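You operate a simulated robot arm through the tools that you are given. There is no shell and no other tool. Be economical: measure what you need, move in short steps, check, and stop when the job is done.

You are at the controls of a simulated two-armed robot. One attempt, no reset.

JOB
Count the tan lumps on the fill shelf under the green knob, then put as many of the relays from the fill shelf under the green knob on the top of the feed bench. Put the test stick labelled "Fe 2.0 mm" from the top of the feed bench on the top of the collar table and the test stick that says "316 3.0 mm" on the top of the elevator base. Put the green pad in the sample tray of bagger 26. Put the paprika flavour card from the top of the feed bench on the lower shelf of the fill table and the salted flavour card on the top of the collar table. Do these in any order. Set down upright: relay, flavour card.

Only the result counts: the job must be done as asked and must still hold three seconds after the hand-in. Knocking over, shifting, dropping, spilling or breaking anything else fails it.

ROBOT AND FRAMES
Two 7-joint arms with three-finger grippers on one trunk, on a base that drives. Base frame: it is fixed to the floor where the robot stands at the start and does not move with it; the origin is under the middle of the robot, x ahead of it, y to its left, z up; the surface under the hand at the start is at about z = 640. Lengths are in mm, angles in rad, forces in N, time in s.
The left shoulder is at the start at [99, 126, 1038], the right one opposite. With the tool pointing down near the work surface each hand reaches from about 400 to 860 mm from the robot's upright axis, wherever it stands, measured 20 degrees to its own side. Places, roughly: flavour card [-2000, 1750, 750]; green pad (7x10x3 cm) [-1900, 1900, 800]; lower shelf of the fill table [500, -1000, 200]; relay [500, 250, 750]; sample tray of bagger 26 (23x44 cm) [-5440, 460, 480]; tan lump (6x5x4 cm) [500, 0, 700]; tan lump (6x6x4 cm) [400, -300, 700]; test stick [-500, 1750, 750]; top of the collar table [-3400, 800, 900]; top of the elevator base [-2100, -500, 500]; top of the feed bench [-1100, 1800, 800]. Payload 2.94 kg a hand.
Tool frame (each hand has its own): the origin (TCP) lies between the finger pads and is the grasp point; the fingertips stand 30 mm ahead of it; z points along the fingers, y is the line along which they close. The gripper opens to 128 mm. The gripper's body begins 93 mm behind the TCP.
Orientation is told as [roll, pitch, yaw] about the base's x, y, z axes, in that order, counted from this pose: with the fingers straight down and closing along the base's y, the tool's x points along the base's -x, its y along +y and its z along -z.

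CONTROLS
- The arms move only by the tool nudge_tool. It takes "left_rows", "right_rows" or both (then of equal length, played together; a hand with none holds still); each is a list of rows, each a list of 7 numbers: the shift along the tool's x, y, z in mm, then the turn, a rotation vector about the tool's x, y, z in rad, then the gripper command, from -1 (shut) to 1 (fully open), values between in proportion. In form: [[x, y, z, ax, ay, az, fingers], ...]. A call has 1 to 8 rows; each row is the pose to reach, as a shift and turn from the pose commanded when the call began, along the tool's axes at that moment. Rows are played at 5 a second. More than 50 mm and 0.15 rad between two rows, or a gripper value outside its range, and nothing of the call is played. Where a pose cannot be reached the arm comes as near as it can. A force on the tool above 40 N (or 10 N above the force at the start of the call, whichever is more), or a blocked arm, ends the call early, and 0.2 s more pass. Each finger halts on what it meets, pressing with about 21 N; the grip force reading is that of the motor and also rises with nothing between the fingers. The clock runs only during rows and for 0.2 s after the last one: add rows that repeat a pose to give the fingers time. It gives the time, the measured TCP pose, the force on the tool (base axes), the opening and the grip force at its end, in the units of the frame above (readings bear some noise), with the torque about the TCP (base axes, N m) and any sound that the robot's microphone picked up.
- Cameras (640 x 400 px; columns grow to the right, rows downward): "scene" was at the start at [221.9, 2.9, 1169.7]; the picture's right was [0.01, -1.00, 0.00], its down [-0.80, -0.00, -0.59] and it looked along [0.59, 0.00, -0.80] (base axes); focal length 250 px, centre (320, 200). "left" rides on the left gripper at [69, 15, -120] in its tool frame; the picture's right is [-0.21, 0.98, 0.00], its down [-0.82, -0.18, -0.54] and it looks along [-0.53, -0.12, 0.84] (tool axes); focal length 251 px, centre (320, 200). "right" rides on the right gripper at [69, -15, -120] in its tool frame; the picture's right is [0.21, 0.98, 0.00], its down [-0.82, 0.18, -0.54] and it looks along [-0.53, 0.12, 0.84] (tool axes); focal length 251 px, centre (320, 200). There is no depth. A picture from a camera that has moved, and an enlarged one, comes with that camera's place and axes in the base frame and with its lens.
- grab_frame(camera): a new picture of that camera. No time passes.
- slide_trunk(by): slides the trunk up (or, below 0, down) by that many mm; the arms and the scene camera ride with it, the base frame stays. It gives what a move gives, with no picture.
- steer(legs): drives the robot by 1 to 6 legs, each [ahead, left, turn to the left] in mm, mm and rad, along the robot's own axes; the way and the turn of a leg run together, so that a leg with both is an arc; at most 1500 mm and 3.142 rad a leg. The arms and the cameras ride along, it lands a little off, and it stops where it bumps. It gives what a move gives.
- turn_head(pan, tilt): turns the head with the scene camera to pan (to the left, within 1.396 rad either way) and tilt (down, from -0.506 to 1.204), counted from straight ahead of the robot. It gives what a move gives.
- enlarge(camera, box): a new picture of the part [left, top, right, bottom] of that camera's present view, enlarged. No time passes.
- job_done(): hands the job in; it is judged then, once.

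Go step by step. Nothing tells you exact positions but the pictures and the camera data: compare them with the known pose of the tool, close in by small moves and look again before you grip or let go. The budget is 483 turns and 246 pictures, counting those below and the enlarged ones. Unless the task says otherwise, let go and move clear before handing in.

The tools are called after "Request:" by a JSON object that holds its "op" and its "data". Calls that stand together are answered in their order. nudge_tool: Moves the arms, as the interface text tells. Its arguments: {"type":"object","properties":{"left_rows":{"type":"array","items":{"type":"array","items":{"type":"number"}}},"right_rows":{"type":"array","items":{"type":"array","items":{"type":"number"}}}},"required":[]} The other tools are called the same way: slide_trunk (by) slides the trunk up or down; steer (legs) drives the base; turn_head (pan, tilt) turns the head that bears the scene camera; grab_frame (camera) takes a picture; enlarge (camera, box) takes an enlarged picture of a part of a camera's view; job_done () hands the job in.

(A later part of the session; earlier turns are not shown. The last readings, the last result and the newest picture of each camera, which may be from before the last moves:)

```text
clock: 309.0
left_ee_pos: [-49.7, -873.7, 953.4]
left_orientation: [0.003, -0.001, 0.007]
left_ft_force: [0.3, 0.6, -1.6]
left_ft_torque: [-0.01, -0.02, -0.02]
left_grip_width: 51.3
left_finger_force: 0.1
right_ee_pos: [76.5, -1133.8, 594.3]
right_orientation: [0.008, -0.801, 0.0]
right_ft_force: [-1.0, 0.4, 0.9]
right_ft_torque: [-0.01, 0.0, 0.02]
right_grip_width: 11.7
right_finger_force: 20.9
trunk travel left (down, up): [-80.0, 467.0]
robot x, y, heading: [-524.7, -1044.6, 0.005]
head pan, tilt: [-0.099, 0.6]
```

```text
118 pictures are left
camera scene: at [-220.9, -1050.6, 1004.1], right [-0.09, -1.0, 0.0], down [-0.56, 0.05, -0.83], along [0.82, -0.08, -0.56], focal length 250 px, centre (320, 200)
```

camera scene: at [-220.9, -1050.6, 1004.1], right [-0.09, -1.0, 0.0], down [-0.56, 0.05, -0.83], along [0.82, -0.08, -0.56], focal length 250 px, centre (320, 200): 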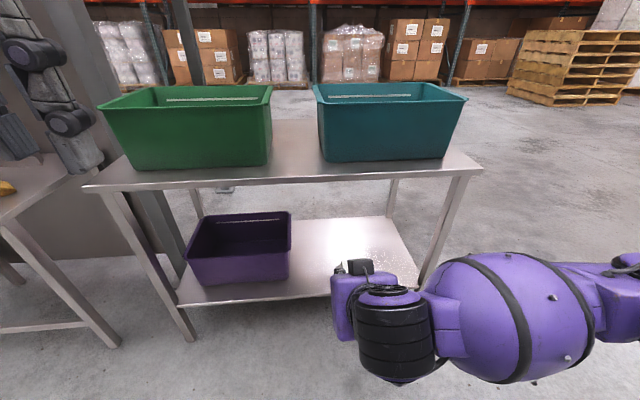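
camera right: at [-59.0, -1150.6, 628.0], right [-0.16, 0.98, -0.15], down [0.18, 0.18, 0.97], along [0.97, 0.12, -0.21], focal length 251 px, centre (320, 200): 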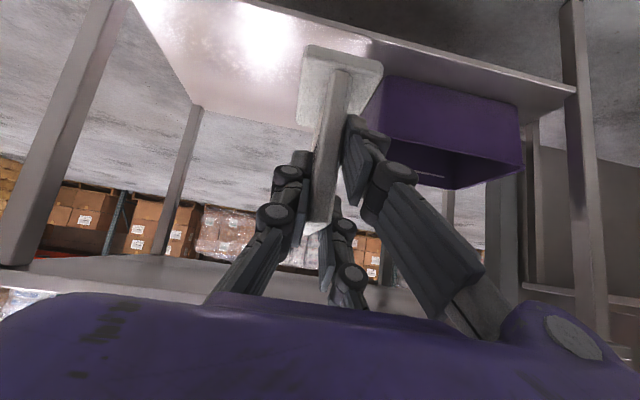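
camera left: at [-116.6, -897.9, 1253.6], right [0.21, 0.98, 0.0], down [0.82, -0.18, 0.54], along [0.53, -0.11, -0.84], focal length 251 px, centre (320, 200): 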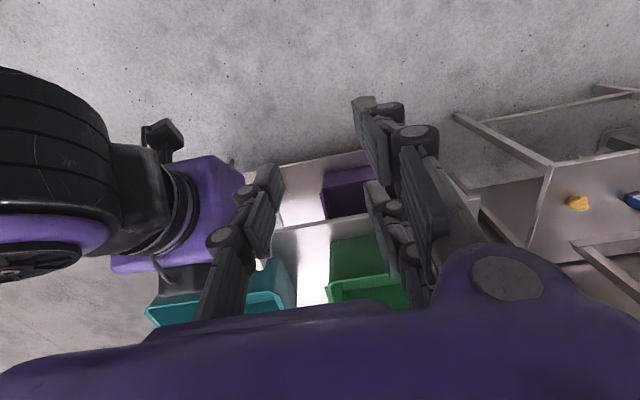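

Now a clear view: lower shelf z≈236, x 315–708, y -620…-1490, free for y<-1020. Lower the right hand to z≈400 then drive in 250 mm.

Request:
{"op": "nudge_tool", "data": {"right_rows": [[28, -13, 27, 0, 0, 0, -1], [56, -26, 54, 0, 0, 0, -1], [84, -40, 81, 0, 0, 0, -1], [112, -53, 108, 0, 0, 0, -1], [139, -66, 135, 0, 0, 0, -1]]}}

Request:
{"op": "steer", "data": {"legs": [[230, 0, -0.005]]}}

Request:
{"op": "grab_frame", "data": {"camera": "right"}}

Request:
{"op": "grab_frame", "data": {"camera": "scene"}}

```text
clock: 310.2
left_ee_pos: [-47.6, -873.2, 952.4]
left_orientation: [0.002, 0.0, 0.008]
left_ft_force: [-0.1, 0.3, -0.1]
left_ft_torque: [0.01, -0.03, 0.0]
left_grip_width: 51.2
left_finger_force: 0.0
right_ee_pos: [75.6, -1150.0, 544.9]
right_orientation: [0.01, -0.799, -0.001]
right_ft_force: [0.7, 0.4, -0.8]
right_ft_torque: [0.0, 0.01, 0.01]
right_grip_width: 11.4
right_finger_force: 21.2
right hand out of reach, approached as far as the arm can: row 2, 3, 4, 5
trunk travel left (down, up): [-80.0, 467.0]
robot x, y, heading: [-523.2, -1045.7, 0.008]
head pan, tilt: [-0.099, 0.6]
```

```text
clock: 311.9
left_ee_pos: [182.8, -875.3, 952.5]
left_orientation: [0.003, 0.0, 0.002]
left_ft_force: [-1.1, -0.6, 0.6]
left_ft_torque: [-0.02, 0.03, 0.01]
left_grip_width: 51.1
left_finger_force: 0.1
right_ee_pos: [304.4, -1152.0, 545.1]
right_orientation: [0.011, -0.799, -0.005]
right_ft_force: [0.5, 0.7, -0.7]
right_ft_torque: [0.01, 0.04, 0.02]
right_grip_width: 11.8
right_finger_force: 20.6
trunk travel left (down, up): [-80.0, 467.0]
robot x, y, heading: [-294.4, -1043.9, 0.004]
head pan, tilt: [-0.099, 0.6]
```

```text
117 pictures are left
camera right: at [169.9, -1168.0, 578.8], right [-0.15, 0.98, -0.15], down [0.18, 0.17, 0.97], along [0.97, 0.12, -0.21], focal length 251 px, centre (320, 200)
```

right: 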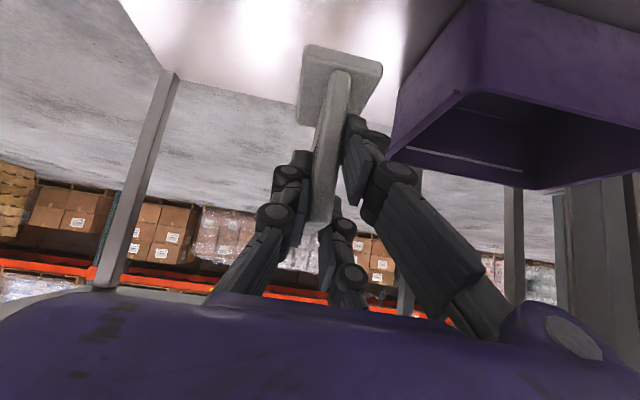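

```text
116 pictures are left
camera scene: at [8.4, -1051.3, 1003.8], right [-0.1, -1.0, 0.0], down [-0.56, 0.06, -0.82], along [0.82, -0.08, -0.57], focal length 250 px, centre (320, 200)
```

scene: 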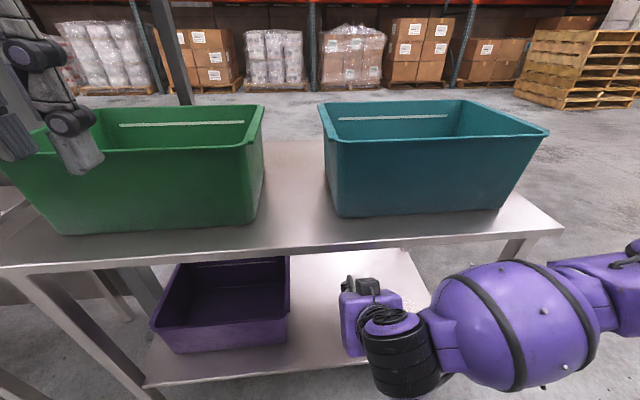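

Request:
{"op": "slide_trunk", "data": {"by": -78}}

Request:
{"op": "nudge_tool", "data": {"right_rows": [[-5, -12, 28, 0, 0, 0, -1], [0, -25, 50, 0, 0, 0, -1], [5, -37, 70, 0, 0, 0, -1], [10, -48, 90, 0, 0, 0, -1]]}}

Request:
{"op": "grab_frame", "data": {"camera": "right"}}

```text
clock: 313.1
left_ee_pos: [180.8, -875.9, 875.0]
left_orientation: [0.003, -0.001, -0.001]
left_ft_force: [0.2, -0.3, -0.6]
left_ft_torque: [-0.01, 0.0, 0.03]
left_grip_width: 51.4
left_finger_force: 0.0
right_ee_pos: [303.6, -1152.7, 466.8]
right_orientation: [0.009, -0.799, -0.005]
right_ft_force: [-0.1, -0.3, -1.3]
right_ft_torque: [0.01, 0.02, 0.0]
right_grip_width: 11.4
right_finger_force: 21.2
trunk travel left (down, up): [-2.0, 545.0]
robot x, y, heading: [-293.7, -1045.8, 0.004]
head pan, tilt: [-0.099, 0.6]
```

```text
clock: 314.1
left_ee_pos: [173.0, -873.4, 879.2]
left_orientation: [-0.002, -0.008, 0.0]
left_ft_force: [0.8, 0.2, 0.0]
left_ft_torque: [0.02, 0.04, -0.02]
left_grip_width: 51.1
left_finger_force: 0.2
right_ee_pos: [367.5, -1163.1, 423.5]
right_orientation: [-0.018, -0.79, -0.002]
right_ft_force: [-1.0, 0.5, 0.2]
right_ft_torque: [-0.02, -0.02, 0.0]
right_grip_width: 11.6
right_finger_force: 20.4
right hand out of reach, approached as far as the arm can: row 1, 2, 3, 4
trunk travel left (down, up): [-2.0, 545.0]
robot x, y, heading: [-294.4, -1046.2, -0.003]
head pan, tilt: [-0.099, 0.6]
```

```text
115 pictures are left
camera right: at [233.1, -1175.5, 459.9], right [-0.14, 0.98, -0.16], down [0.2, 0.19, 0.96], along [0.97, 0.1, -0.22], focal length 251 px, centre (320, 200)
```

right: 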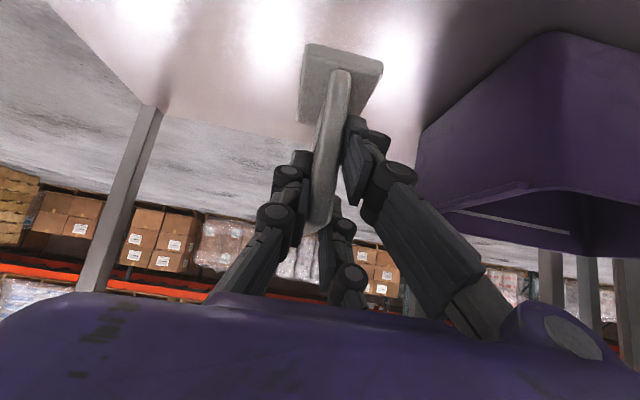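

The limit seems to be lateral (arm wants to be nearer the robot's midline). Shift the base right 120 mm, then bring the hand left and down.

Request:
{"op": "steer", "data": {"legs": [[-60, -130, 0]]}}

Request:
{"op": "nudge_tool", "data": {"right_rows": [[-10, 25, 10, 0, 0, 0, -1], [-10, 55, 25, 0, 0, 0, -1], [0, 85, 45, 0, 0, 0, -1], [10, 110, 60, 0, 0, 0, -1], [20, 130, 75, 0, 0, 0, -1]]}}

Request:
{"op": "grab_frame", "data": {"camera": "right"}}

```text
clock: 314.9
left_ee_pos: [174.2, -884.6, 876.5]
left_orientation: [0.0, -0.001, 0.001]
left_ft_force: [0.8, -0.6, 0.4]
left_ft_torque: [0.01, -0.02, -0.03]
left_grip_width: 51.3
left_finger_force: 0.1
right_ee_pos: [363.1, -1176.1, 416.2]
right_orientation: [-0.02, -0.777, -0.002]
right_ft_force: [0.1, 0.3, -0.7]
right_ft_torque: [0.01, -0.03, 0.02]
right_grip_width: 11.7
right_finger_force: 21.5
trunk travel left (down, up): [-2.0, 545.0]
robot x, y, heading: [-301.8, -1053.6, 0.001]
head pan, tilt: [-0.099, 0.6]
stopped in leg 1: the robot was blocked; the commanded pose is now the measured one
```

```text
clock: 316.1
left_ee_pos: [162.6, -886.2, 883.0]
left_orientation: [0.001, -0.015, 0.002]
left_ft_force: [-0.5, 0.1, 0.0]
left_ft_torque: [0.0, 0.0, -0.04]
left_grip_width: 51.0
left_finger_force: 0.0
right_ee_pos: [398.2, -1047.4, 356.0]
right_orientation: [-0.021, -0.788, -0.002]
right_ft_force: [-1.4, 0.1, -0.8]
right_ft_torque: [0.0, 0.04, -0.01]
right_grip_width: 11.4
right_finger_force: 20.5
trunk travel left (down, up): [-2.0, 545.0]
robot x, y, heading: [-299.1, -1055.3, 0.002]
head pan, tilt: [-0.099, 0.6]
```

```text
114 pictures are left
camera right: at [263.4, -1060.4, 391.4], right [-0.13, 0.98, -0.17], down [0.2, 0.19, 0.96], along [0.97, 0.1, -0.22], focal length 251 px, centre (320, 200)
```

right: 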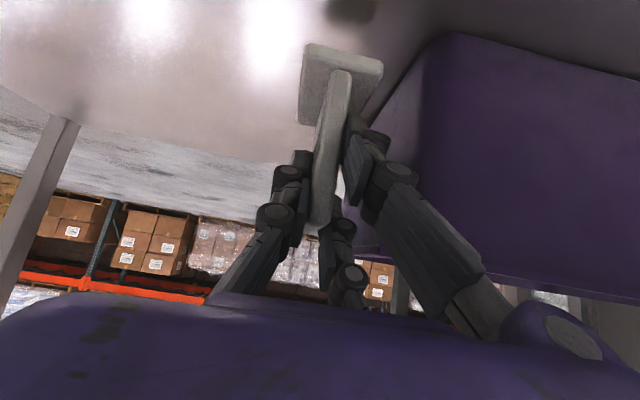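

The base was blocked; let me look at the right side before continuing.

Request:
{"op": "turn_head", "data": {"pan": -0.6, "tilt": 0.7}}

Request:
{"op": "grab_frame", "data": {"camera": "scene"}}

```text
clock: 317.1
left_ee_pos: [162.8, -884.9, 881.8]
left_orientation: [0.001, -0.014, 0.001]
left_ft_force: [-0.1, -0.8, 0.2]
left_ft_torque: [-0.01, -0.03, -0.02]
left_grip_width: 51.3
left_finger_force: 0.1
right_ee_pos: [396.8, -1048.7, 355.2]
right_orientation: [-0.019, -0.788, -0.002]
right_ft_force: [-0.3, -0.7, -0.9]
right_ft_torque: [0.01, 0.02, -0.01]
right_grip_width: 11.7
right_finger_force: 20.4
trunk travel left (down, up): [-2.0, 545.0]
robot x, y, heading: [-295.1, -1057.2, 0.001]
head pan, tilt: [-0.6, 0.7]
```

```text
113 pictures are left
camera scene: at [-12.6, -1101.0, 934.9], right [-0.56, -0.83, -0.01], down [-0.52, 0.36, -0.77], along [0.64, -0.43, -0.63], focal length 250 px, centre (320, 200)
```

scene: 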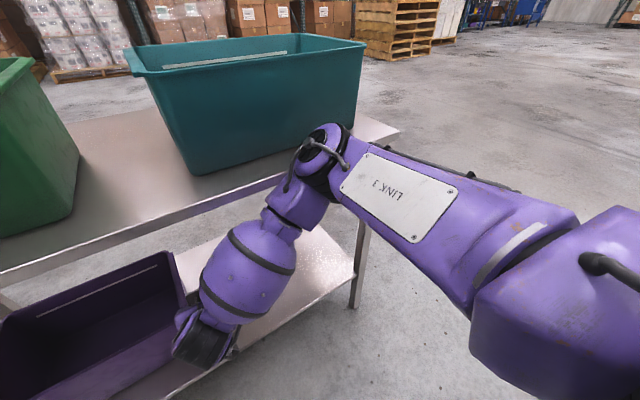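

Request:
{"op": "enlarge", "data": {"camera": "scene", "box": [160, 80, 440, 260]}}

Request:
{"op": "turn_head", "data": {"pan": -0.3, "tilt": 0.9}}

Request:
{"op": "grab_frame", "data": {"camera": "scene"}}

Request:
{"op": "grab_frame", "data": {"camera": "left"}}

```text
2.22 times, centred on (300, 170) of scene
camera zoom: at [-12.6, -1101.0, 934.9], right [-0.56, -0.83, -0.01], down [-0.52, 0.36, -0.77], along [0.64, -0.43, -0.63], focal length 555 px, centre (364, 267)
```

zoom: 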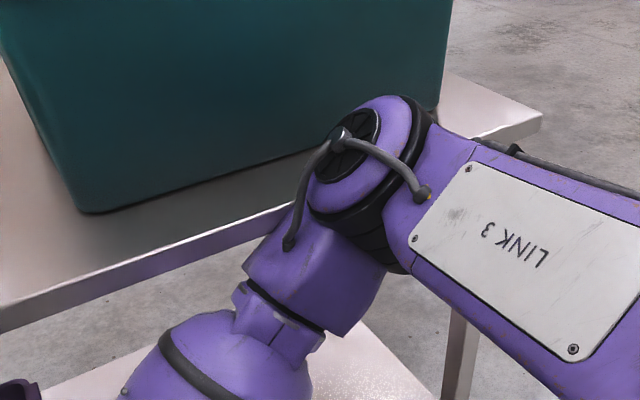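

```text
clock: 317.9
left_ee_pos: [162.1, -885.7, 884.2]
left_orientation: [0.002, -0.016, -0.001]
left_ft_force: [0.4, 0.1, -0.1]
left_ft_torque: [0.02, 0.0, 0.0]
left_grip_width: 51.3
left_finger_force: 0.0
right_ee_pos: [397.0, -1047.3, 355.3]
right_orientation: [-0.02, -0.786, 0.0]
right_ft_force: [0.3, 0.2, -0.7]
right_ft_torque: [0.02, 0.03, -0.01]
right_grip_width: 11.5
right_finger_force: 21.2
trunk travel left (down, up): [-2.0, 545.0]
robot x, y, heading: [-301.9, -1055.0, 0.001]
head pan, tilt: [-0.3, 0.901]
```

```text
111 pictures are left
camera scene: at [-10.2, -1075.3, 918.8], right [-0.3, -0.96, -0.01], down [-0.74, 0.23, -0.63], along [0.61, -0.18, -0.77], focal length 250 px, centre (320, 200)
```

scene: 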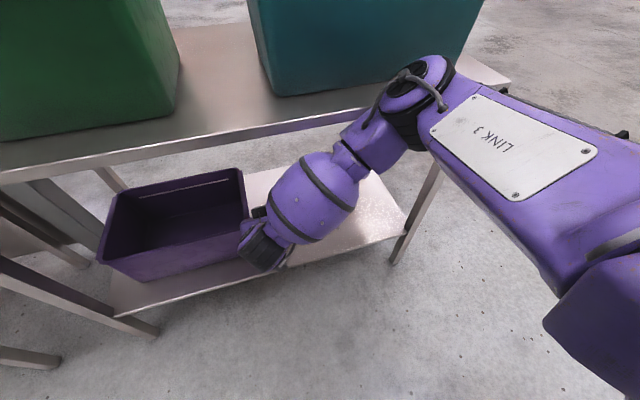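

```text
110 pictures are left
camera left: at [91.7, -869.9, 1002.2], right [0.21, 0.98, 0.0], down [0.81, -0.18, 0.55], along [0.54, -0.12, -0.83], focal length 251 px, centre (320, 200)
```

left: 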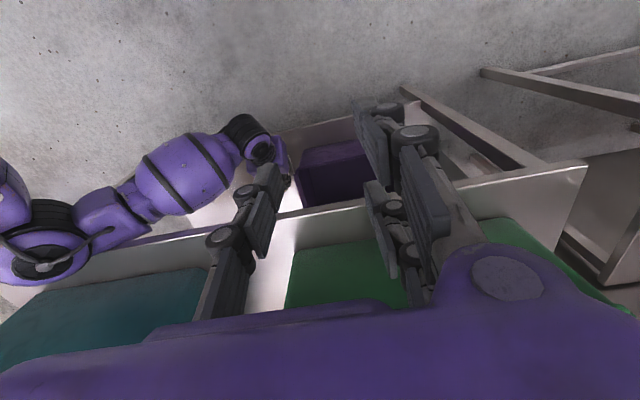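

The right elbow is pressing against the table's front edge. I'll back straight off to free it.

Request:
{"op": "steer", "data": {"legs": [[-100, 0, 0]]}}

Request:
{"op": "grab_frame", "data": {"camera": "scene"}}

Request:
{"op": "grab_frame", "data": {"camera": "right"}}

```text
clock: 319.0
left_ee_pos: [75.3, -884.6, 874.3]
left_orientation: [0.0, 0.0, 0.003]
left_ft_force: [0.0, -0.6, 0.2]
left_ft_torque: [0.01, 0.01, -0.02]
left_grip_width: 51.2
left_finger_force: 0.1
right_ee_pos: [303.5, -1047.5, 345.2]
right_orientation: [-0.021, -0.777, -0.002]
right_ft_force: [-0.2, 0.0, 0.3]
right_ft_torque: [0.0, 0.0, -0.02]
right_grip_width: 11.6
right_finger_force: 21.0
trunk travel left (down, up): [-2.0, 545.0]
robot x, y, heading: [-399.7, -1050.9, -0.002]
head pan, tilt: [-0.3, 0.901]
```

```text
109 pictures are left
camera scene: at [-96.3, -1074.6, 914.1], right [-0.29, -0.96, 0.0], down [-0.75, 0.23, -0.62], along [0.59, -0.18, -0.78], focal length 250 px, centre (320, 200)
```

scene: 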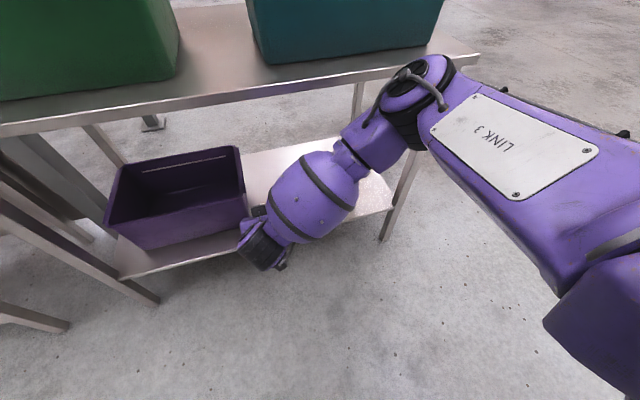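

```text
108 pictures are left
camera right: at [170.4, -1059.5, 382.9], right [-0.14, 0.98, -0.17], down [0.21, 0.19, 0.96], along [0.97, 0.1, -0.23], focal length 251 px, centre (320, 200)
```

right: 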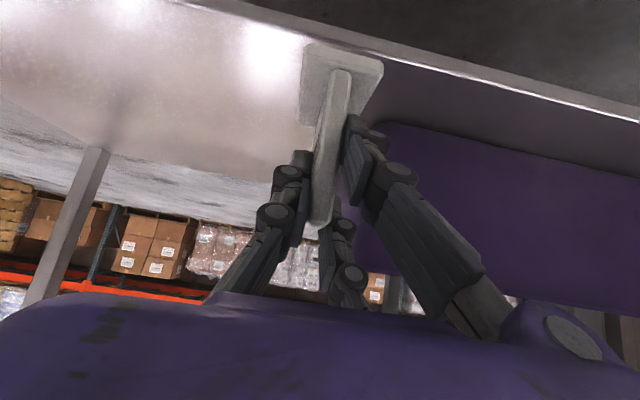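

Freed, nothing shifted. Shift base right 50, restore the card's exact upright orientation, then drive in 62 mm with the foot just above the shelf.

Request:
{"op": "steer", "data": {"legs": [[0, -50, 0]]}}

Request:
{"op": "nudge_tool", "data": {"right_rows": [[0, 0, 0, -0.023, -0.022, 0.023, -1], [0, 0, 0, -0.023, -0.022, 0.023, -1]]}}

Request:
{"op": "steer", "data": {"legs": [[62, 0, 0]]}}

Request:
{"op": "grab_frame", "data": {"camera": "right"}}

Request:
{"op": "grab_frame", "data": {"camera": "scene"}}

```text
clock: 320.1
left_ee_pos: [75.7, -936.0, 875.2]
left_orientation: [0.001, 0.0, 0.004]
left_ft_force: [0.1, 1.4, 0.1]
left_ft_torque: [0.05, 0.03, 0.04]
left_grip_width: 51.1
left_finger_force: 0.0
right_ee_pos: [305.2, -1096.9, 345.9]
right_orientation: [-0.02, -0.774, -0.001]
right_ft_force: [0.5, -0.4, -0.8]
right_ft_torque: [0.03, 0.02, -0.01]
right_grip_width: 11.6
right_finger_force: 21.1
trunk travel left (down, up): [-2.0, 545.0]
robot x, y, heading: [-398.8, -1103.8, 0.006]
head pan, tilt: [-0.3, 0.901]
```

```text
clock: 320.7
left_ee_pos: [77.0, -934.9, 874.8]
left_orientation: [0.0, 0.0, 0.004]
left_ft_force: [-0.1, 0.2, 0.2]
left_ft_torque: [-0.01, -0.01, -0.01]
left_grip_width: 51.2
left_finger_force: 0.0
right_ee_pos: [304.0, -1095.5, 345.4]
right_orientation: [0.025, -0.798, -0.032]
right_ft_force: [-0.5, 0.0, -0.7]
right_ft_torque: [0.02, -0.05, 0.0]
right_grip_width: 11.4
right_finger_force: 20.9
trunk travel left (down, up): [-2.0, 545.0]
robot x, y, heading: [-399.8, -1107.8, -0.0]
head pan, tilt: [-0.3, 0.901]
```

```text
clock: 321.7
left_ee_pos: [138.8, -935.1, 874.2]
left_orientation: [0.0, 0.002, 0.003]
left_ft_force: [0.7, -0.1, 0.4]
left_ft_torque: [0.0, -0.01, 0.01]
left_grip_width: 50.8
left_finger_force: 0.0
right_ee_pos: [365.6, -1096.6, 344.6]
right_orientation: [0.024, -0.794, -0.035]
right_ft_force: [-0.3, 0.4, -0.9]
right_ft_torque: [0.01, 0.03, 0.02]
right_grip_width: 11.6
right_finger_force: 21.0
trunk travel left (down, up): [-2.0, 545.0]
robot x, y, heading: [-335.5, -1104.0, -0.001]
head pan, tilt: [-0.3, 0.901]
```

```text
107 pictures are left
camera right: at [231.5, -1110.3, 379.0], right [-0.13, 0.98, -0.14], down [0.19, 0.16, 0.97], along [0.97, 0.1, -0.21], focal length 251 px, centre (320, 200)
```

right: 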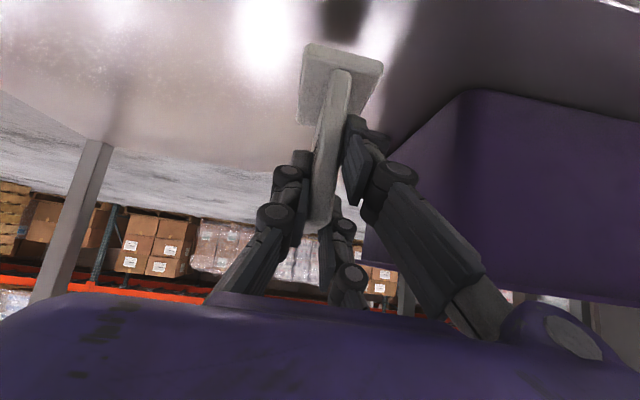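

```text
106 pictures are left
camera scene: at [-33.6, -1124.4, 913.8], right [-0.29, -0.96, 0.0], down [-0.75, 0.23, -0.62], along [0.59, -0.18, -0.78], focal length 250 px, centre (320, 200)
```

scene: 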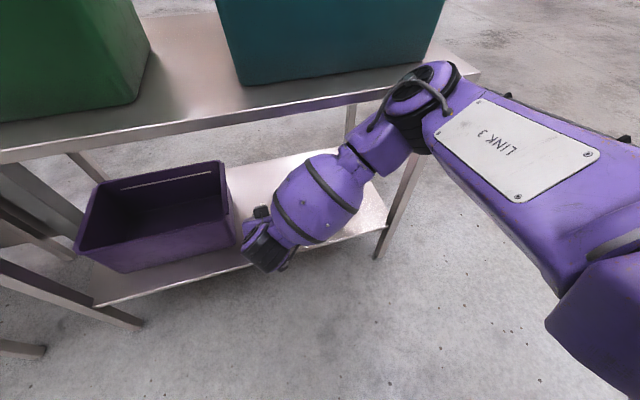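

Upright and clear. Lower toward the shelf.

Request:
{"op": "nudge_tool", "data": {"right_rows": [[7, 0, 7, 0, 0, 0, -1], [15, 0, 14, 0, 0, 0, -1]]}}

Request:
{"op": "nudge_tool", "data": {"right_rows": [[3, 0, 3, 0, 0, 0, -1]]}}

Request:
{"op": "nudge_tool", "data": {"right_rows": [[3, 0, 3, 0, 0, 0, -1]]}}

Request:
{"op": "grab_frame", "data": {"camera": "right"}}

```text
clock: 322.3
left_ee_pos: [137.3, -934.7, 874.9]
left_orientation: [0.0, 0.001, 0.002]
left_ft_force: [-0.1, -0.2, 0.1]
left_ft_torque: [0.02, 0.02, -0.03]
left_grip_width: 51.3
left_finger_force: 0.1
right_ee_pos: [365.7, -1097.8, 325.7]
right_orientation: [0.026, -0.798, -0.036]
right_ft_force: [0.1, 0.3, -1.3]
right_ft_torque: [0.02, 0.02, -0.03]
right_grip_width: 11.5
right_finger_force: 21.3
trunk travel left (down, up): [-2.0, 545.0]
robot x, y, heading: [-335.0, -1107.0, 0.005]
head pan, tilt: [-0.3, 0.901]
```

```text
clock: 322.7
left_ee_pos: [138.1, -935.7, 875.2]
left_orientation: [-0.002, 0.0, 0.003]
left_ft_force: [0.7, 0.4, 0.2]
left_ft_torque: [0.02, 0.02, 0.04]
left_grip_width: 51.4
left_finger_force: 0.0
right_ee_pos: [366.3, -1098.2, 320.6]
right_orientation: [0.023, -0.798, -0.033]
right_ft_force: [-0.5, -0.1, -0.2]
right_ft_torque: [-0.01, 0.0, -0.01]
right_grip_width: 11.5
right_finger_force: 21.1
trunk travel left (down, up): [-2.0, 545.0]
robot x, y, heading: [-335.1, -1102.4, -0.002]
head pan, tilt: [-0.3, 0.901]
```

```text
clock: 323.1
left_ee_pos: [137.5, -934.8, 875.0]
left_orientation: [0.001, -0.001, 0.002]
left_ft_force: [-0.1, -0.1, 0.0]
left_ft_torque: [0.03, 0.05, 0.0]
left_grip_width: 51.2
left_finger_force: 0.2
right_ee_pos: [366.2, -1095.3, 316.0]
right_orientation: [0.026, -0.797, -0.034]
right_ft_force: [-0.2, 0.1, -0.5]
right_ft_torque: [0.01, -0.01, -0.01]
right_grip_width: 11.7
right_finger_force: 21.1
trunk travel left (down, up): [-2.0, 545.0]
robot x, y, heading: [-334.7, -1104.7, 0.0]
head pan, tilt: [-0.3, 0.901]
```

```text
105 pictures are left
camera right: at [231.2, -1109.4, 350.2], right [-0.14, 0.98, -0.14], down [0.19, 0.16, 0.97], along [0.97, 0.1, -0.21], focal length 251 px, centre (320, 200)
```

right: 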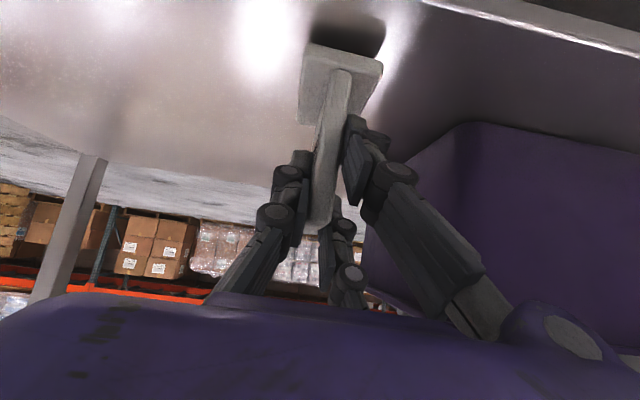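

Request:
{"op": "nudge_tool", "data": {"right_rows": [[3, 0, 3, 0, 0, 0, -1]]}}

Request:
{"op": "nudge_tool", "data": {"right_rows": [[3, 0, 3, 0, 0, 0, -1]]}}

Request:
{"op": "nudge_tool", "data": {"right_rows": [[3, 0, 3, 0, 0, 0, -1]]}}

```text
clock: 323.5
left_ee_pos: [137.8, -935.7, 876.0]
left_orientation: [-0.001, 0.001, 0.002]
left_ft_force: [0.3, 1.3, 0.0]
left_ft_torque: [0.01, 0.04, 0.01]
left_grip_width: 51.1
left_finger_force: 0.1
right_ee_pos: [365.6, -1094.6, 311.2]
right_orientation: [0.024, -0.799, -0.033]
right_ft_force: [0.1, -0.5, -0.7]
right_ft_torque: [-0.01, 0.0, -0.01]
right_grip_width: 11.8
right_finger_force: 21.0
trunk travel left (down, up): [-2.0, 545.0]
robot x, y, heading: [-340.0, -1102.5, -0.001]
head pan, tilt: [-0.3, 0.901]
```

```text
clock: 323.9
left_ee_pos: [136.1, -934.7, 875.8]
left_orientation: [-0.001, 0.001, 0.003]
left_ft_force: [-1.2, 0.0, -1.0]
left_ft_torque: [0.01, -0.02, -0.01]
left_grip_width: 51.4
left_finger_force: 0.1
right_ee_pos: [365.9, -1094.3, 310.1]
right_orientation: [0.027, -0.802, -0.036]
right_ft_force: [-2.5, 0.2, 13.9]
right_ft_torque: [-0.32, 0.19, 0.02]
right_grip_width: 11.6
right_finger_force: 20.7
trunk travel left (down, up): [-2.0, 545.0]
robot x, y, heading: [-339.3, -1106.1, 0.005]
head pan, tilt: [-0.3, 0.901]
```

```text
clock: 324.3
left_ee_pos: [135.8, -934.2, 875.9]
left_orientation: [0.001, -0.003, 0.004]
left_ft_force: [0.5, 0.0, -0.5]
left_ft_torque: [0.01, 0.02, -0.02]
left_grip_width: 51.1
left_finger_force: 0.1
right_ee_pos: [366.3, -1094.6, 306.4]
right_orientation: [0.028, -0.805, -0.033]
right_ft_force: [1.5, 1.0, 18.3]
right_ft_torque: [-0.24, -0.47, 0.13]
right_grip_width: 11.8
right_finger_force: 21.7
trunk travel left (down, up): [-2.0, 545.0]
robot x, y, heading: [-336.6, -1105.9, -0.005]
head pan, tilt: [-0.3, 0.901]
```

Contact. Release and withdraw along the tool axis.

Request:
{"op": "nudge_tool", "data": {"right_rows": [[-2, 0, -2, 0, 0, 0, -1], [-2, 0, -2, 0, 0, 0, -0.75], [-2, 0, -2, 0, 0, 0, -0.5], [-2, 0, -2, 0, 0, 0, -0.3], [-2, 0, -2, 0, 0, 0, -0.3]]}}

Request:
{"op": "grab_frame", "data": {"camera": "right"}}

```text
clock: 325.5
left_ee_pos: [137.7, -934.8, 874.8]
left_orientation: [0.001, 0.0, 0.002]
left_ft_force: [0.2, -0.7, -0.3]
left_ft_torque: [0.02, 0.0, 0.01]
left_grip_width: 51.3
left_finger_force: 0.1
right_ee_pos: [365.9, -1095.9, 307.1]
right_orientation: [0.025, -0.797, -0.033]
right_ft_force: [0.8, 0.8, -0.3]
right_ft_torque: [0.0, 0.01, 0.0]
right_grip_width: 45.1
right_finger_force: 0.0
trunk travel left (down, up): [-2.0, 545.0]
robot x, y, heading: [-335.7, -1106.1, -0.003]
head pan, tilt: [-0.3, 0.901]
```

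```text
104 pictures are left
camera right: at [231.0, -1109.6, 340.1], right [-0.13, 0.98, -0.14], down [0.19, 0.16, 0.97], along [0.97, 0.1, -0.21], focal length 251 px, centre (320, 200)
```

right: 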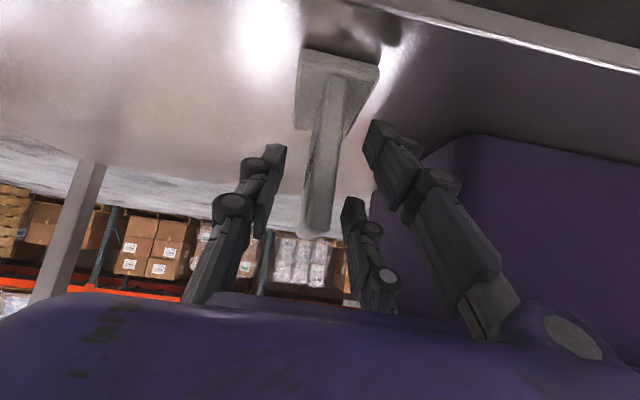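

Card stands alone. Withdraw by driving straight back.

Request:
{"op": "steer", "data": {"legs": [[-350, 0, 0]]}}

Request:
{"op": "grab_frame", "data": {"camera": "right"}}

Request:
{"op": "turn_head", "data": {"pan": 0, "tilt": 0.7}}

Request:
{"op": "grab_frame", "data": {"camera": "scene"}}

```text
clock: 327.8
left_ee_pos: [-212.7, -935.3, 874.8]
left_orientation: [0.0, 0.0, 0.002]
left_ft_force: [0.5, 0.2, 0.4]
left_ft_torque: [0.02, 0.01, -0.02]
left_grip_width: 51.3
left_finger_force: 0.0
right_ee_pos: [14.6, -1096.2, 307.2]
right_orientation: [0.024, -0.798, -0.034]
right_ft_force: [-0.1, -0.1, 0.1]
right_ft_torque: [0.02, -0.01, 0.02]
right_grip_width: 44.7
right_finger_force: 0.0
trunk travel left (down, up): [-2.0, 545.0]
robot x, y, heading: [-686.3, -1106.5, 0.003]
head pan, tilt: [-0.3, 0.901]
```

```text
103 pictures are left
camera right: at [-119.5, -1110.4, 340.3], right [-0.13, 0.98, -0.14], down [0.19, 0.16, 0.97], along [0.97, 0.1, -0.21], focal length 251 px, centre (320, 200)
```

right: 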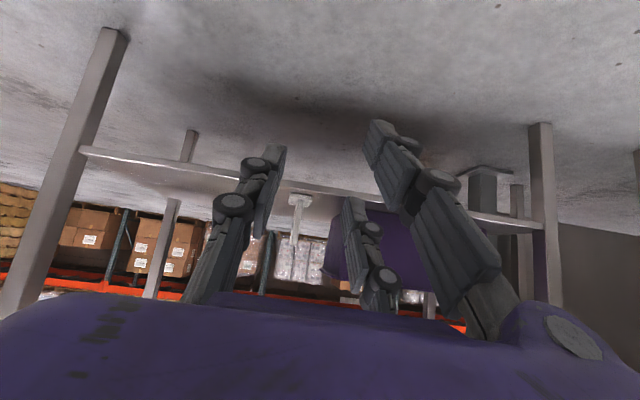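

```text
clock: 328.6
left_ee_pos: [-212.9, -936.7, 875.4]
left_orientation: [0.0, 0.002, 0.002]
left_ft_force: [-0.1, -0.3, -0.1]
left_ft_torque: [0.03, 0.02, -0.04]
left_grip_width: 50.9
left_finger_force: 0.0
right_ee_pos: [15.1, -1097.2, 306.3]
right_orientation: [0.024, -0.797, -0.034]
right_ft_force: [0.1, -0.1, -0.1]
right_ft_torque: [0.02, 0.0, 0.02]
right_grip_width: 44.8
right_finger_force: 0.2
trunk travel left (down, up): [-2.0, 545.0]
robot x, y, heading: [-684.6, -1108.6, 0.008]
head pan, tilt: [0.0, 0.7]
```

```text
102 pictures are left
camera scene: at [-371.9, -1102.9, 930.1], right [0.0, -1.0, 0.0], down [-0.64, 0.0, -0.76], along [0.76, 0.0, -0.64], focal length 250 px, centre (320, 200)
```

scene: 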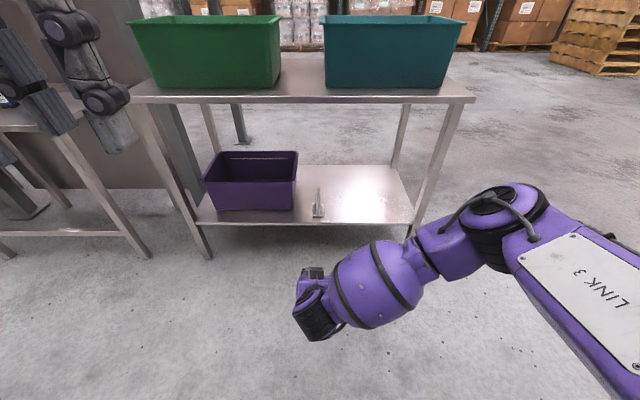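

The paprika card stands upright on the lower shelf. Raise the trunk, straighten the right hand, and return to the fill shelf for the third relay.

Request:
{"op": "slide_trunk", "data": {"by": 248}}

Request:
{"op": "nudge_tool", "data": {"right_rows": [[-30, 0, -30, 0, 0, 0, -0.3], [-60, 0, -60, 0, 0, 0, -0.3], [-90, 0, -90, 0, 0, 0, -0.3], [-120, 0, -120, 0, 0, 0, -0.3], [-150, 0, -150, 0, 0, 0, -0.3], [-180, 0, -180, 0, 0, 0, -0.3]]}}

Request:
{"op": "nudge_tool", "data": {"right_rows": [[0, -20, 0, 0, 0.14, 0, -0.3], [0, -40, 0, 0, 0.28, 0, -0.3], [0, -60, 0, 0, 0.42, 0, -0.3], [0, -80, 0, 0, 0.56, 0, -0.3], [0, -100, 0, 0, 0.7, 0, -0.3], [0, -120, 0, 0, 0.798, 0, -0.3]]}}

Request:
{"op": "steer", "data": {"legs": [[0, 1115, 0]]}}

```text
clock: 331.1
left_ee_pos: [-212.0, -936.1, 1122.4]
left_orientation: [0.0, 0.002, 0.003]
left_ft_force: [0.3, 0.3, 0.4]
left_ft_torque: [-0.04, 0.02, 0.02]
left_grip_width: 51.2
left_finger_force: 0.1
right_ee_pos: [15.0, -1096.5, 553.0]
right_orientation: [0.024, -0.796, -0.033]
right_ft_force: [-0.7, 0.4, -0.6]
right_ft_torque: [-0.06, 0.02, 0.01]
right_grip_width: 44.8
right_finger_force: 0.1
trunk travel left (down, up): [-250.0, 297.0]
robot x, y, heading: [-688.0, -1108.0, 0.001]
head pan, tilt: [0.0, 0.7]
```

```text
clock: 332.6
left_ee_pos: [-214.2, -935.6, 1123.9]
left_orientation: [0.0, -0.002, 0.002]
left_ft_force: [0.5, -0.1, -0.8]
left_ft_torque: [-0.03, -0.01, 0.03]
left_grip_width: 51.5
left_finger_force: 0.2
right_ee_pos: [10.9, -1101.7, 808.6]
right_orientation: [0.023, -0.796, -0.033]
right_ft_force: [0.4, -0.5, 0.1]
right_ft_torque: [0.04, 0.01, 0.01]
right_grip_width: 44.8
right_finger_force: 0.1
trunk travel left (down, up): [-250.0, 297.0]
robot x, y, heading: [-685.0, -1107.1, 0.002]
head pan, tilt: [0.0, 0.7]
```

```text
clock: 333.9
left_ee_pos: [-212.2, -935.6, 1122.5]
left_orientation: [0.0, 0.002, 0.003]
left_ft_force: [-0.3, 0.1, 0.4]
left_ft_torque: [0.01, 0.0, -0.01]
left_grip_width: 50.9
left_finger_force: 0.1
right_ee_pos: [9.0, -1221.7, 807.5]
right_orientation: [0.019, 0.003, -0.017]
right_ft_force: [-0.6, -0.8, 0.2]
right_ft_torque: [0.01, 0.0, 0.0]
right_grip_width: 44.8
right_finger_force: 0.0
trunk travel left (down, up): [-250.0, 297.0]
robot x, y, heading: [-688.4, -1105.0, 0.003]
head pan, tilt: [0.0, 0.7]
```

```text
clock: 344.0
left_ee_pos: [-220.2, 176.2, 1123.2]
left_orientation: [0.0, 0.001, 0.01]
left_ft_force: [-0.6, -0.7, -0.4]
left_ft_torque: [-0.04, 0.02, 0.02]
left_grip_width: 51.2
left_finger_force: 0.1
right_ee_pos: [4.8, -108.3, 806.1]
right_orientation: [0.018, 0.0, -0.01]
right_ft_force: [0.0, 0.7, -0.8]
right_ft_torque: [0.0, 0.02, -0.02]
right_grip_width: 45.1
right_finger_force: 0.1
trunk travel left (down, up): [-250.0, 297.0]
robot x, y, heading: [-689.0, 6.1, 0.009]
head pan, tilt: [0.0, 0.7]
```

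Bring both arms to start-like poses before approaching.

Request:
{"op": "nudge_tool", "data": {"left_rows": [[2, 7, 39, 0, 0, 0, 0], [4, 15, 78, 0, 0, 0, 0], [6, 22, 116, 0, 0, 0, 0], [8, 30, 155, 0, 0, 0, 0], [9, 37, 193, 0, 0, 0, 0], [9, 37, 193, 0, 0, 0, 0], [9, 37, 193, 0, 0, 0, 0]], "right_rows": [[40, -14, -18, 0, 0, 0, -0.3], [80, -28, -36, 0, 0, 0, -0.3], [120, -42, -54, 0, 0, 0, -0.3], [160, -56, -72, 0, 0, 0, -0.3], [200, -70, -90, 0, 0, 0, -0.3], [240, -84, -108, 0, 0, 0, -0.3], [260, -98, -120, 0, 0, 0, -0.3]]}}

Request:
{"op": "steer", "data": {"legs": [[688, 0, -0.009]]}}

Request:
{"op": "turn_head", "data": {"pan": 0, "tilt": 1.1}}

Request:
{"op": "grab_frame", "data": {"camera": "scene"}}

Request:
{"op": "grab_frame", "data": {"camera": "left"}}

```text
clock: 345.6
left_ee_pos: [-229.3, 213.8, 931.0]
left_orientation: [0.002, 0.0, 0.009]
left_ft_force: [-0.1, 0.3, -0.1]
left_ft_torque: [0.02, 0.01, -0.03]
left_grip_width: 63.8
left_finger_force: 0.1
right_ee_pos: [-256.6, -205.2, 925.1]
right_orientation: [0.017, -0.001, -0.01]
right_ft_force: [0.0, 0.9, 0.7]
right_ft_torque: [0.01, 0.0, 0.04]
right_grip_width: 44.9
right_finger_force: 0.1
trunk travel left (down, up): [-250.0, 297.0]
robot x, y, heading: [-695.0, 4.3, 0.004]
head pan, tilt: [0.0, 0.7]
```

```text
clock: 349.3
left_ee_pos: [458.5, 210.5, 929.8]
left_orientation: [-0.001, 0.001, -0.003]
left_ft_force: [0.0, 0.2, 0.3]
left_ft_torque: [-0.01, 0.06, 0.01]
left_grip_width: 63.9
left_finger_force: 0.1
right_ee_pos: [428.3, -208.0, 924.3]
right_orientation: [0.016, -0.001, -0.018]
right_ft_force: [0.2, 0.6, -1.4]
right_ft_torque: [0.01, 0.01, 0.0]
right_grip_width: 44.9
right_finger_force: 0.0
trunk travel left (down, up): [-250.0, 297.0]
robot x, y, heading: [-3.1, 5.3, -0.001]
head pan, tilt: [0.0, 0.7]
```

```text
clock: 350.2
left_ee_pos: [457.5, 210.0, 930.9]
left_orientation: [-0.001, 0.0, -0.001]
left_ft_force: [0.2, -0.9, -0.3]
left_ft_torque: [0.01, -0.03, 0.0]
left_grip_width: 64.4
left_finger_force: 0.0
right_ee_pos: [427.8, -206.7, 925.8]
right_orientation: [0.017, -0.001, -0.018]
right_ft_force: [0.5, 0.2, -0.2]
right_ft_torque: [0.0, -0.02, -0.01]
right_grip_width: 44.9
right_finger_force: 0.1
trunk travel left (down, up): [-250.0, 297.0]
robot x, y, heading: [-8.7, 5.0, -0.006]
head pan, tilt: [0.0, 1.1]
```

```text
101 pictures are left
camera scene: at [203.8, 7.6, 1158.5], right [0.0, -1.0, 0.0], down [-0.89, 0.0, -0.45], along [0.45, 0.0, -0.89], focal length 250 px, centre (320, 200)
```

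scene: 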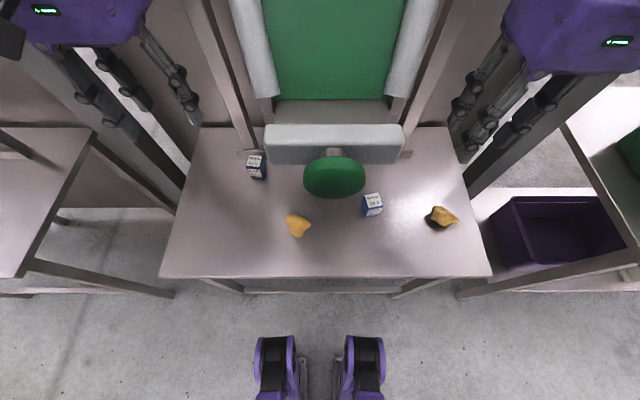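

```text
100 pictures are left
camera left: at [389.2, 227.2, 1050.7], right [0.22, 0.98, 0.0], down [0.82, -0.18, 0.54], along [0.53, -0.12, -0.84], focal length 251 px, centre (320, 200)
```

left: 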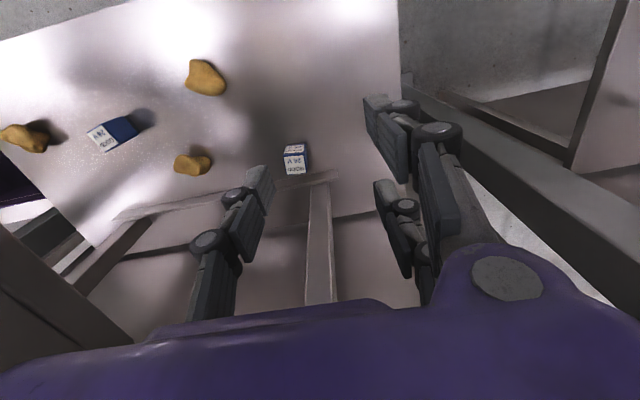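

Still three lumps; relay A is at about (544,149). Approach with the left hand tilted as before.

Request:
{"op": "nudge_tool", "data": {"left_rows": [[0, -8, 20, 0, -0.13, 0, 0], [-10, -20, 50, 0, -0.27, 0, 0], [-25, -34, 90, 0, -0.41, 0, 0], [-45, -48, 130, 0, -0.41, 0, 0], [-70, -58, 165, 0, -0.41, 0, 0]]}}

Request:
{"op": "grab_frame", "data": {"camera": "left"}}

```text
clock: 351.4
left_ee_pos: [528.0, 153.1, 764.2]
left_orientation: [0.001, -0.41, -0.002]
left_ft_force: [1.2, 0.4, 0.5]
left_ft_torque: [-0.01, 0.03, 0.01]
left_grip_width: 63.8
left_finger_force: 0.1
left hand out of reach, approached as far as the arm can: row 3
right_ee_pos: [427.8, -207.3, 924.7]
right_orientation: [0.016, 0.002, -0.018]
right_ft_force: [-0.2, -0.1, 0.2]
right_ft_torque: [0.02, 0.01, -0.02]
right_grip_width: 45.1
right_finger_force: 0.0
trunk travel left (down, up): [-250.0, 297.0]
robot x, y, heading: [-5.0, 6.2, -0.0]
head pan, tilt: [0.0, 1.1]
```

```text
99 pictures are left
camera left: at [416.9, 169.0, 847.9], right [0.2, 0.98, 0.09], down [0.54, -0.18, 0.82], along [0.82, -0.12, -0.56], focal length 251 px, centre (320, 200)
```

left: 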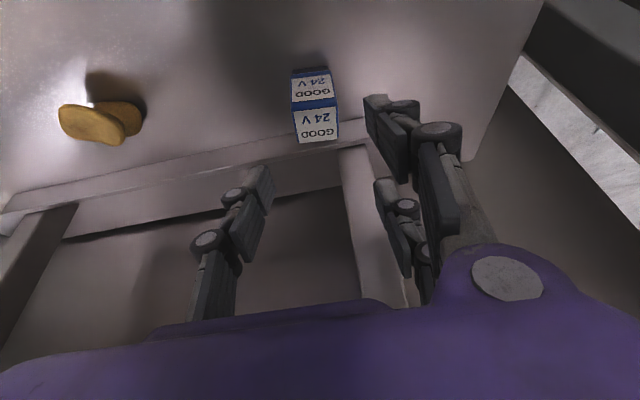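

Relay centre ≈(548,153). Approach and grip.

Request:
{"op": "nudge_tool", "data": {"left_rows": [[3.5, 0, 20, 0.027, 0, 0.064, 0], [7, 0, 42, 0.027, 0, 0.064, 0], [11, 0, 62, 0.027, 0, 0.064, 0], [14, 0, 82, 0.027, 0, 0.064, 0]]}}

Request:
{"op": "nudge_tool", "data": {"left_rows": [[0, 0, 0, 0, 0, 0, -1], [0, 0, 0, 0, 0, 0, -1], [0, 0, 0, 0, 0, 0, -1]]}}

Request:
{"op": "grab_frame", "data": {"camera": "left"}}

```text
clock: 352.4
left_ee_pos: [547.8, 153.7, 685.7]
left_orientation: [0.0, -0.411, -0.07]
left_ft_force: [0.2, 1.1, 0.5]
left_ft_torque: [0.0, 0.01, 0.0]
left_grip_width: 64.3
left_finger_force: 0.2
right_ee_pos: [427.2, -209.0, 924.3]
right_orientation: [0.018, -0.001, -0.019]
right_ft_force: [0.3, 0.3, 0.7]
right_ft_torque: [0.0, -0.03, 0.01]
right_grip_width: 44.6
right_finger_force: 0.0
trunk travel left (down, up): [-250.0, 297.0]
robot x, y, heading: [-9.4, 4.5, -0.001]
head pan, tilt: [0.0, 1.1]
```

```text
clock: 353.2
left_ee_pos: [547.0, 153.5, 686.1]
left_orientation: [0.001, -0.412, -0.07]
left_ft_force: [-2.0, 4.7, 9.1]
left_ft_torque: [0.3, -0.16, 0.15]
left_grip_width: 33.1
left_finger_force: 20.5
right_ee_pos: [426.7, -205.3, 925.3]
right_orientation: [0.019, 0.001, -0.017]
right_ft_force: [-0.7, 0.3, 0.2]
right_ft_torque: [-0.01, -0.04, 0.0]
right_grip_width: 44.6
right_finger_force: 0.1
trunk travel left (down, up): [-250.0, 297.0]
robot x, y, heading: [-5.7, 4.3, -0.002]
head pan, tilt: [0.0, 1.1]
```

```text
98 pictures are left
camera left: at [437.8, 177.0, 768.6], right [0.27, 0.96, 0.09], down [0.52, -0.22, 0.82], along [0.81, -0.17, -0.56], focal length 251 px, centre (320, 200)
```

left: 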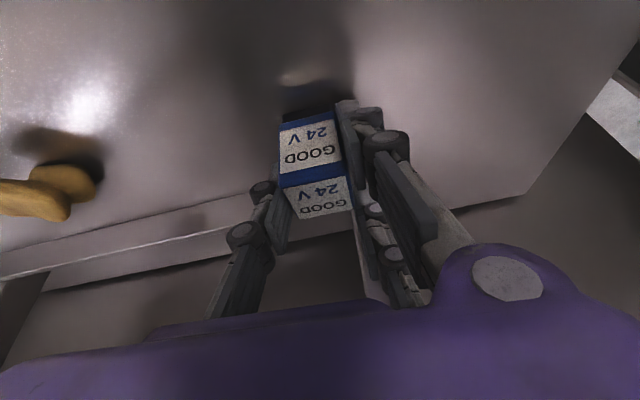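

Gripped. Lift away and back out.

Request:
{"op": "nudge_tool", "data": {"left_rows": [[-8, 0, -18, 0, 0, 0, -1], [-12, 0, -50, 0, 0, 0, -1], [-12, 5, -90, 0, 0, 0, -1], [-12, 20, -130, 0, 0, 0, -1]]}}

Request:
{"op": "grab_frame", "data": {"camera": "left"}}

Request:
{"op": "steer", "data": {"legs": [[-500, 0, 0], [0, 0, 1.571]]}}

Request:
{"op": "slide_trunk", "data": {"by": 160}}

Request:
{"op": "steer", "data": {"legs": [[1040, 80, 0]]}}

Request:
{"op": "turn_head", "data": {"pan": 0, "tilt": 0.75}}

Request:
{"op": "grab_frame", "data": {"camera": "scene"}}

```text
clock: 354.2
left_ee_pos: [508.6, 176.4, 808.4]
left_orientation: [0.002, -0.409, -0.071]
left_ft_force: [0.5, -0.5, 0.1]
left_ft_torque: [0.0, -0.01, 0.01]
left_grip_width: 32.9
left_finger_force: 20.9
right_ee_pos: [426.4, -208.0, 925.7]
right_orientation: [0.018, 0.0, -0.02]
right_ft_force: [-0.3, 0.1, -0.4]
right_ft_torque: [0.02, 0.01, -0.04]
right_grip_width: 44.8
right_finger_force: 0.1
trunk travel left (down, up): [-250.0, 297.0]
robot x, y, heading: [-6.1, 8.2, 0.0]
head pan, tilt: [0.0, 1.1]
```

```text
97 pictures are left
camera left: at [398.8, 200.1, 891.7], right [0.27, 0.96, 0.09], down [0.52, -0.22, 0.82], along [0.81, -0.17, -0.56], focal length 251 px, centre (320, 200)
```

left: 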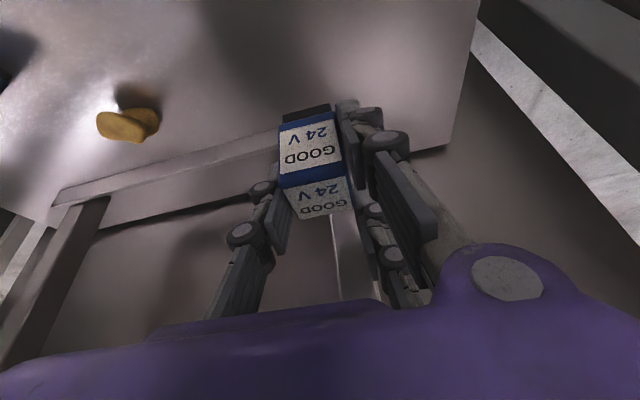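

```text
clock: 361.0
left_ee_pos: [-687.8, 518.2, 807.7]
left_orientation: [0.003, -0.409, 1.522]
left_ft_force: [0.4, -0.2, -1.0]
left_ft_torque: [0.01, 0.02, -0.02]
left_grip_width: 32.5
left_finger_force: 20.7
right_ee_pos: [-304.0, 445.0, 924.2]
right_orientation: [0.017, 0.0, 1.573]
right_ft_force: [0.0, 0.0, -0.1]
right_ft_torque: [-0.02, 0.01, 0.0]
right_grip_width: 44.9
right_finger_force: 0.1
trunk travel left (down, up): [-250.0, 297.0]
robot x, y, heading: [-504.5, 6.2, 1.59]
head pan, tilt: [0.0, 1.1]
```

```text
clock: 362.8
left_ee_pos: [-688.6, 518.1, 968.2]
left_orientation: [0.0, -0.408, 1.519]
left_ft_force: [0.4, -0.3, -0.6]
left_ft_torque: [0.0, 0.01, -0.03]
left_grip_width: 32.5
left_finger_force: 21.4
right_ee_pos: [-303.7, 446.2, 1084.3]
right_orientation: [0.017, 0.002, 1.573]
right_ft_force: [-0.8, 0.5, -0.5]
right_ft_torque: [-0.02, -0.01, 0.01]
right_grip_width: 44.7
right_finger_force: 0.0
trunk travel left (down, up): [-410.0, 137.0]
robot x, y, heading: [-502.3, 5.1, 1.593]
head pan, tilt: [0.0, 1.1]
```

```text
clock: 368.2
left_ee_pos: [-790.6, 1562.0, 968.9]
left_orientation: [0.001, -0.407, 1.526]
left_ft_force: [0.0, -0.1, -1.5]
left_ft_torque: [-0.04, 0.01, 0.01]
left_grip_width: 32.4
left_finger_force: 20.5
right_ee_pos: [-408.1, 1489.8, 1084.6]
right_orientation: [0.018, 0.001, 1.573]
right_ft_force: [0.3, 0.2, 0.2]
right_ft_torque: [0.0, -0.02, 0.0]
right_grip_width: 44.5
right_finger_force: 0.1
trunk travel left (down, up): [-410.0, 137.0]
robot x, y, heading: [-607.5, 1049.7, 1.596]
head pan, tilt: [0.0, 1.1]
```

```text
clock: 369.1
left_ee_pos: [-792.9, 1561.6, 968.1]
left_orientation: [0.002, -0.407, 1.524]
left_ft_force: [-0.3, -0.5, -0.5]
left_ft_torque: [-0.01, 0.0, 0.03]
left_grip_width: 32.2
left_finger_force: 20.7
right_ee_pos: [-405.9, 1489.3, 1084.8]
right_orientation: [0.019, 0.0, 1.575]
right_ft_force: [-0.6, 0.6, 0.3]
right_ft_torque: [0.0, -0.01, -0.02]
right_grip_width: 44.7
right_finger_force: 0.0
trunk travel left (down, up): [-410.0, 137.0]
robot x, y, heading: [-610.2, 1048.7, 1.596]
head pan, tilt: [0.0, 0.75]
```

```text
96 pictures are left
camera scene: at [-614.6, 1242.2, 1344.8], right [1.0, 0.02, 0.0], down [0.01, -0.68, -0.73], along [-0.02, 0.73, -0.68], focal length 250 px, centre (320, 200)
```

scene: 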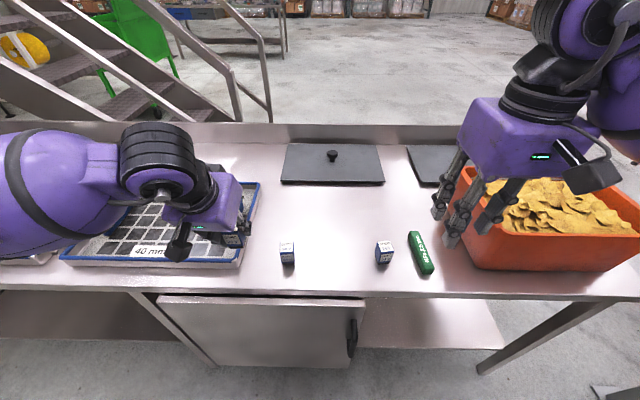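

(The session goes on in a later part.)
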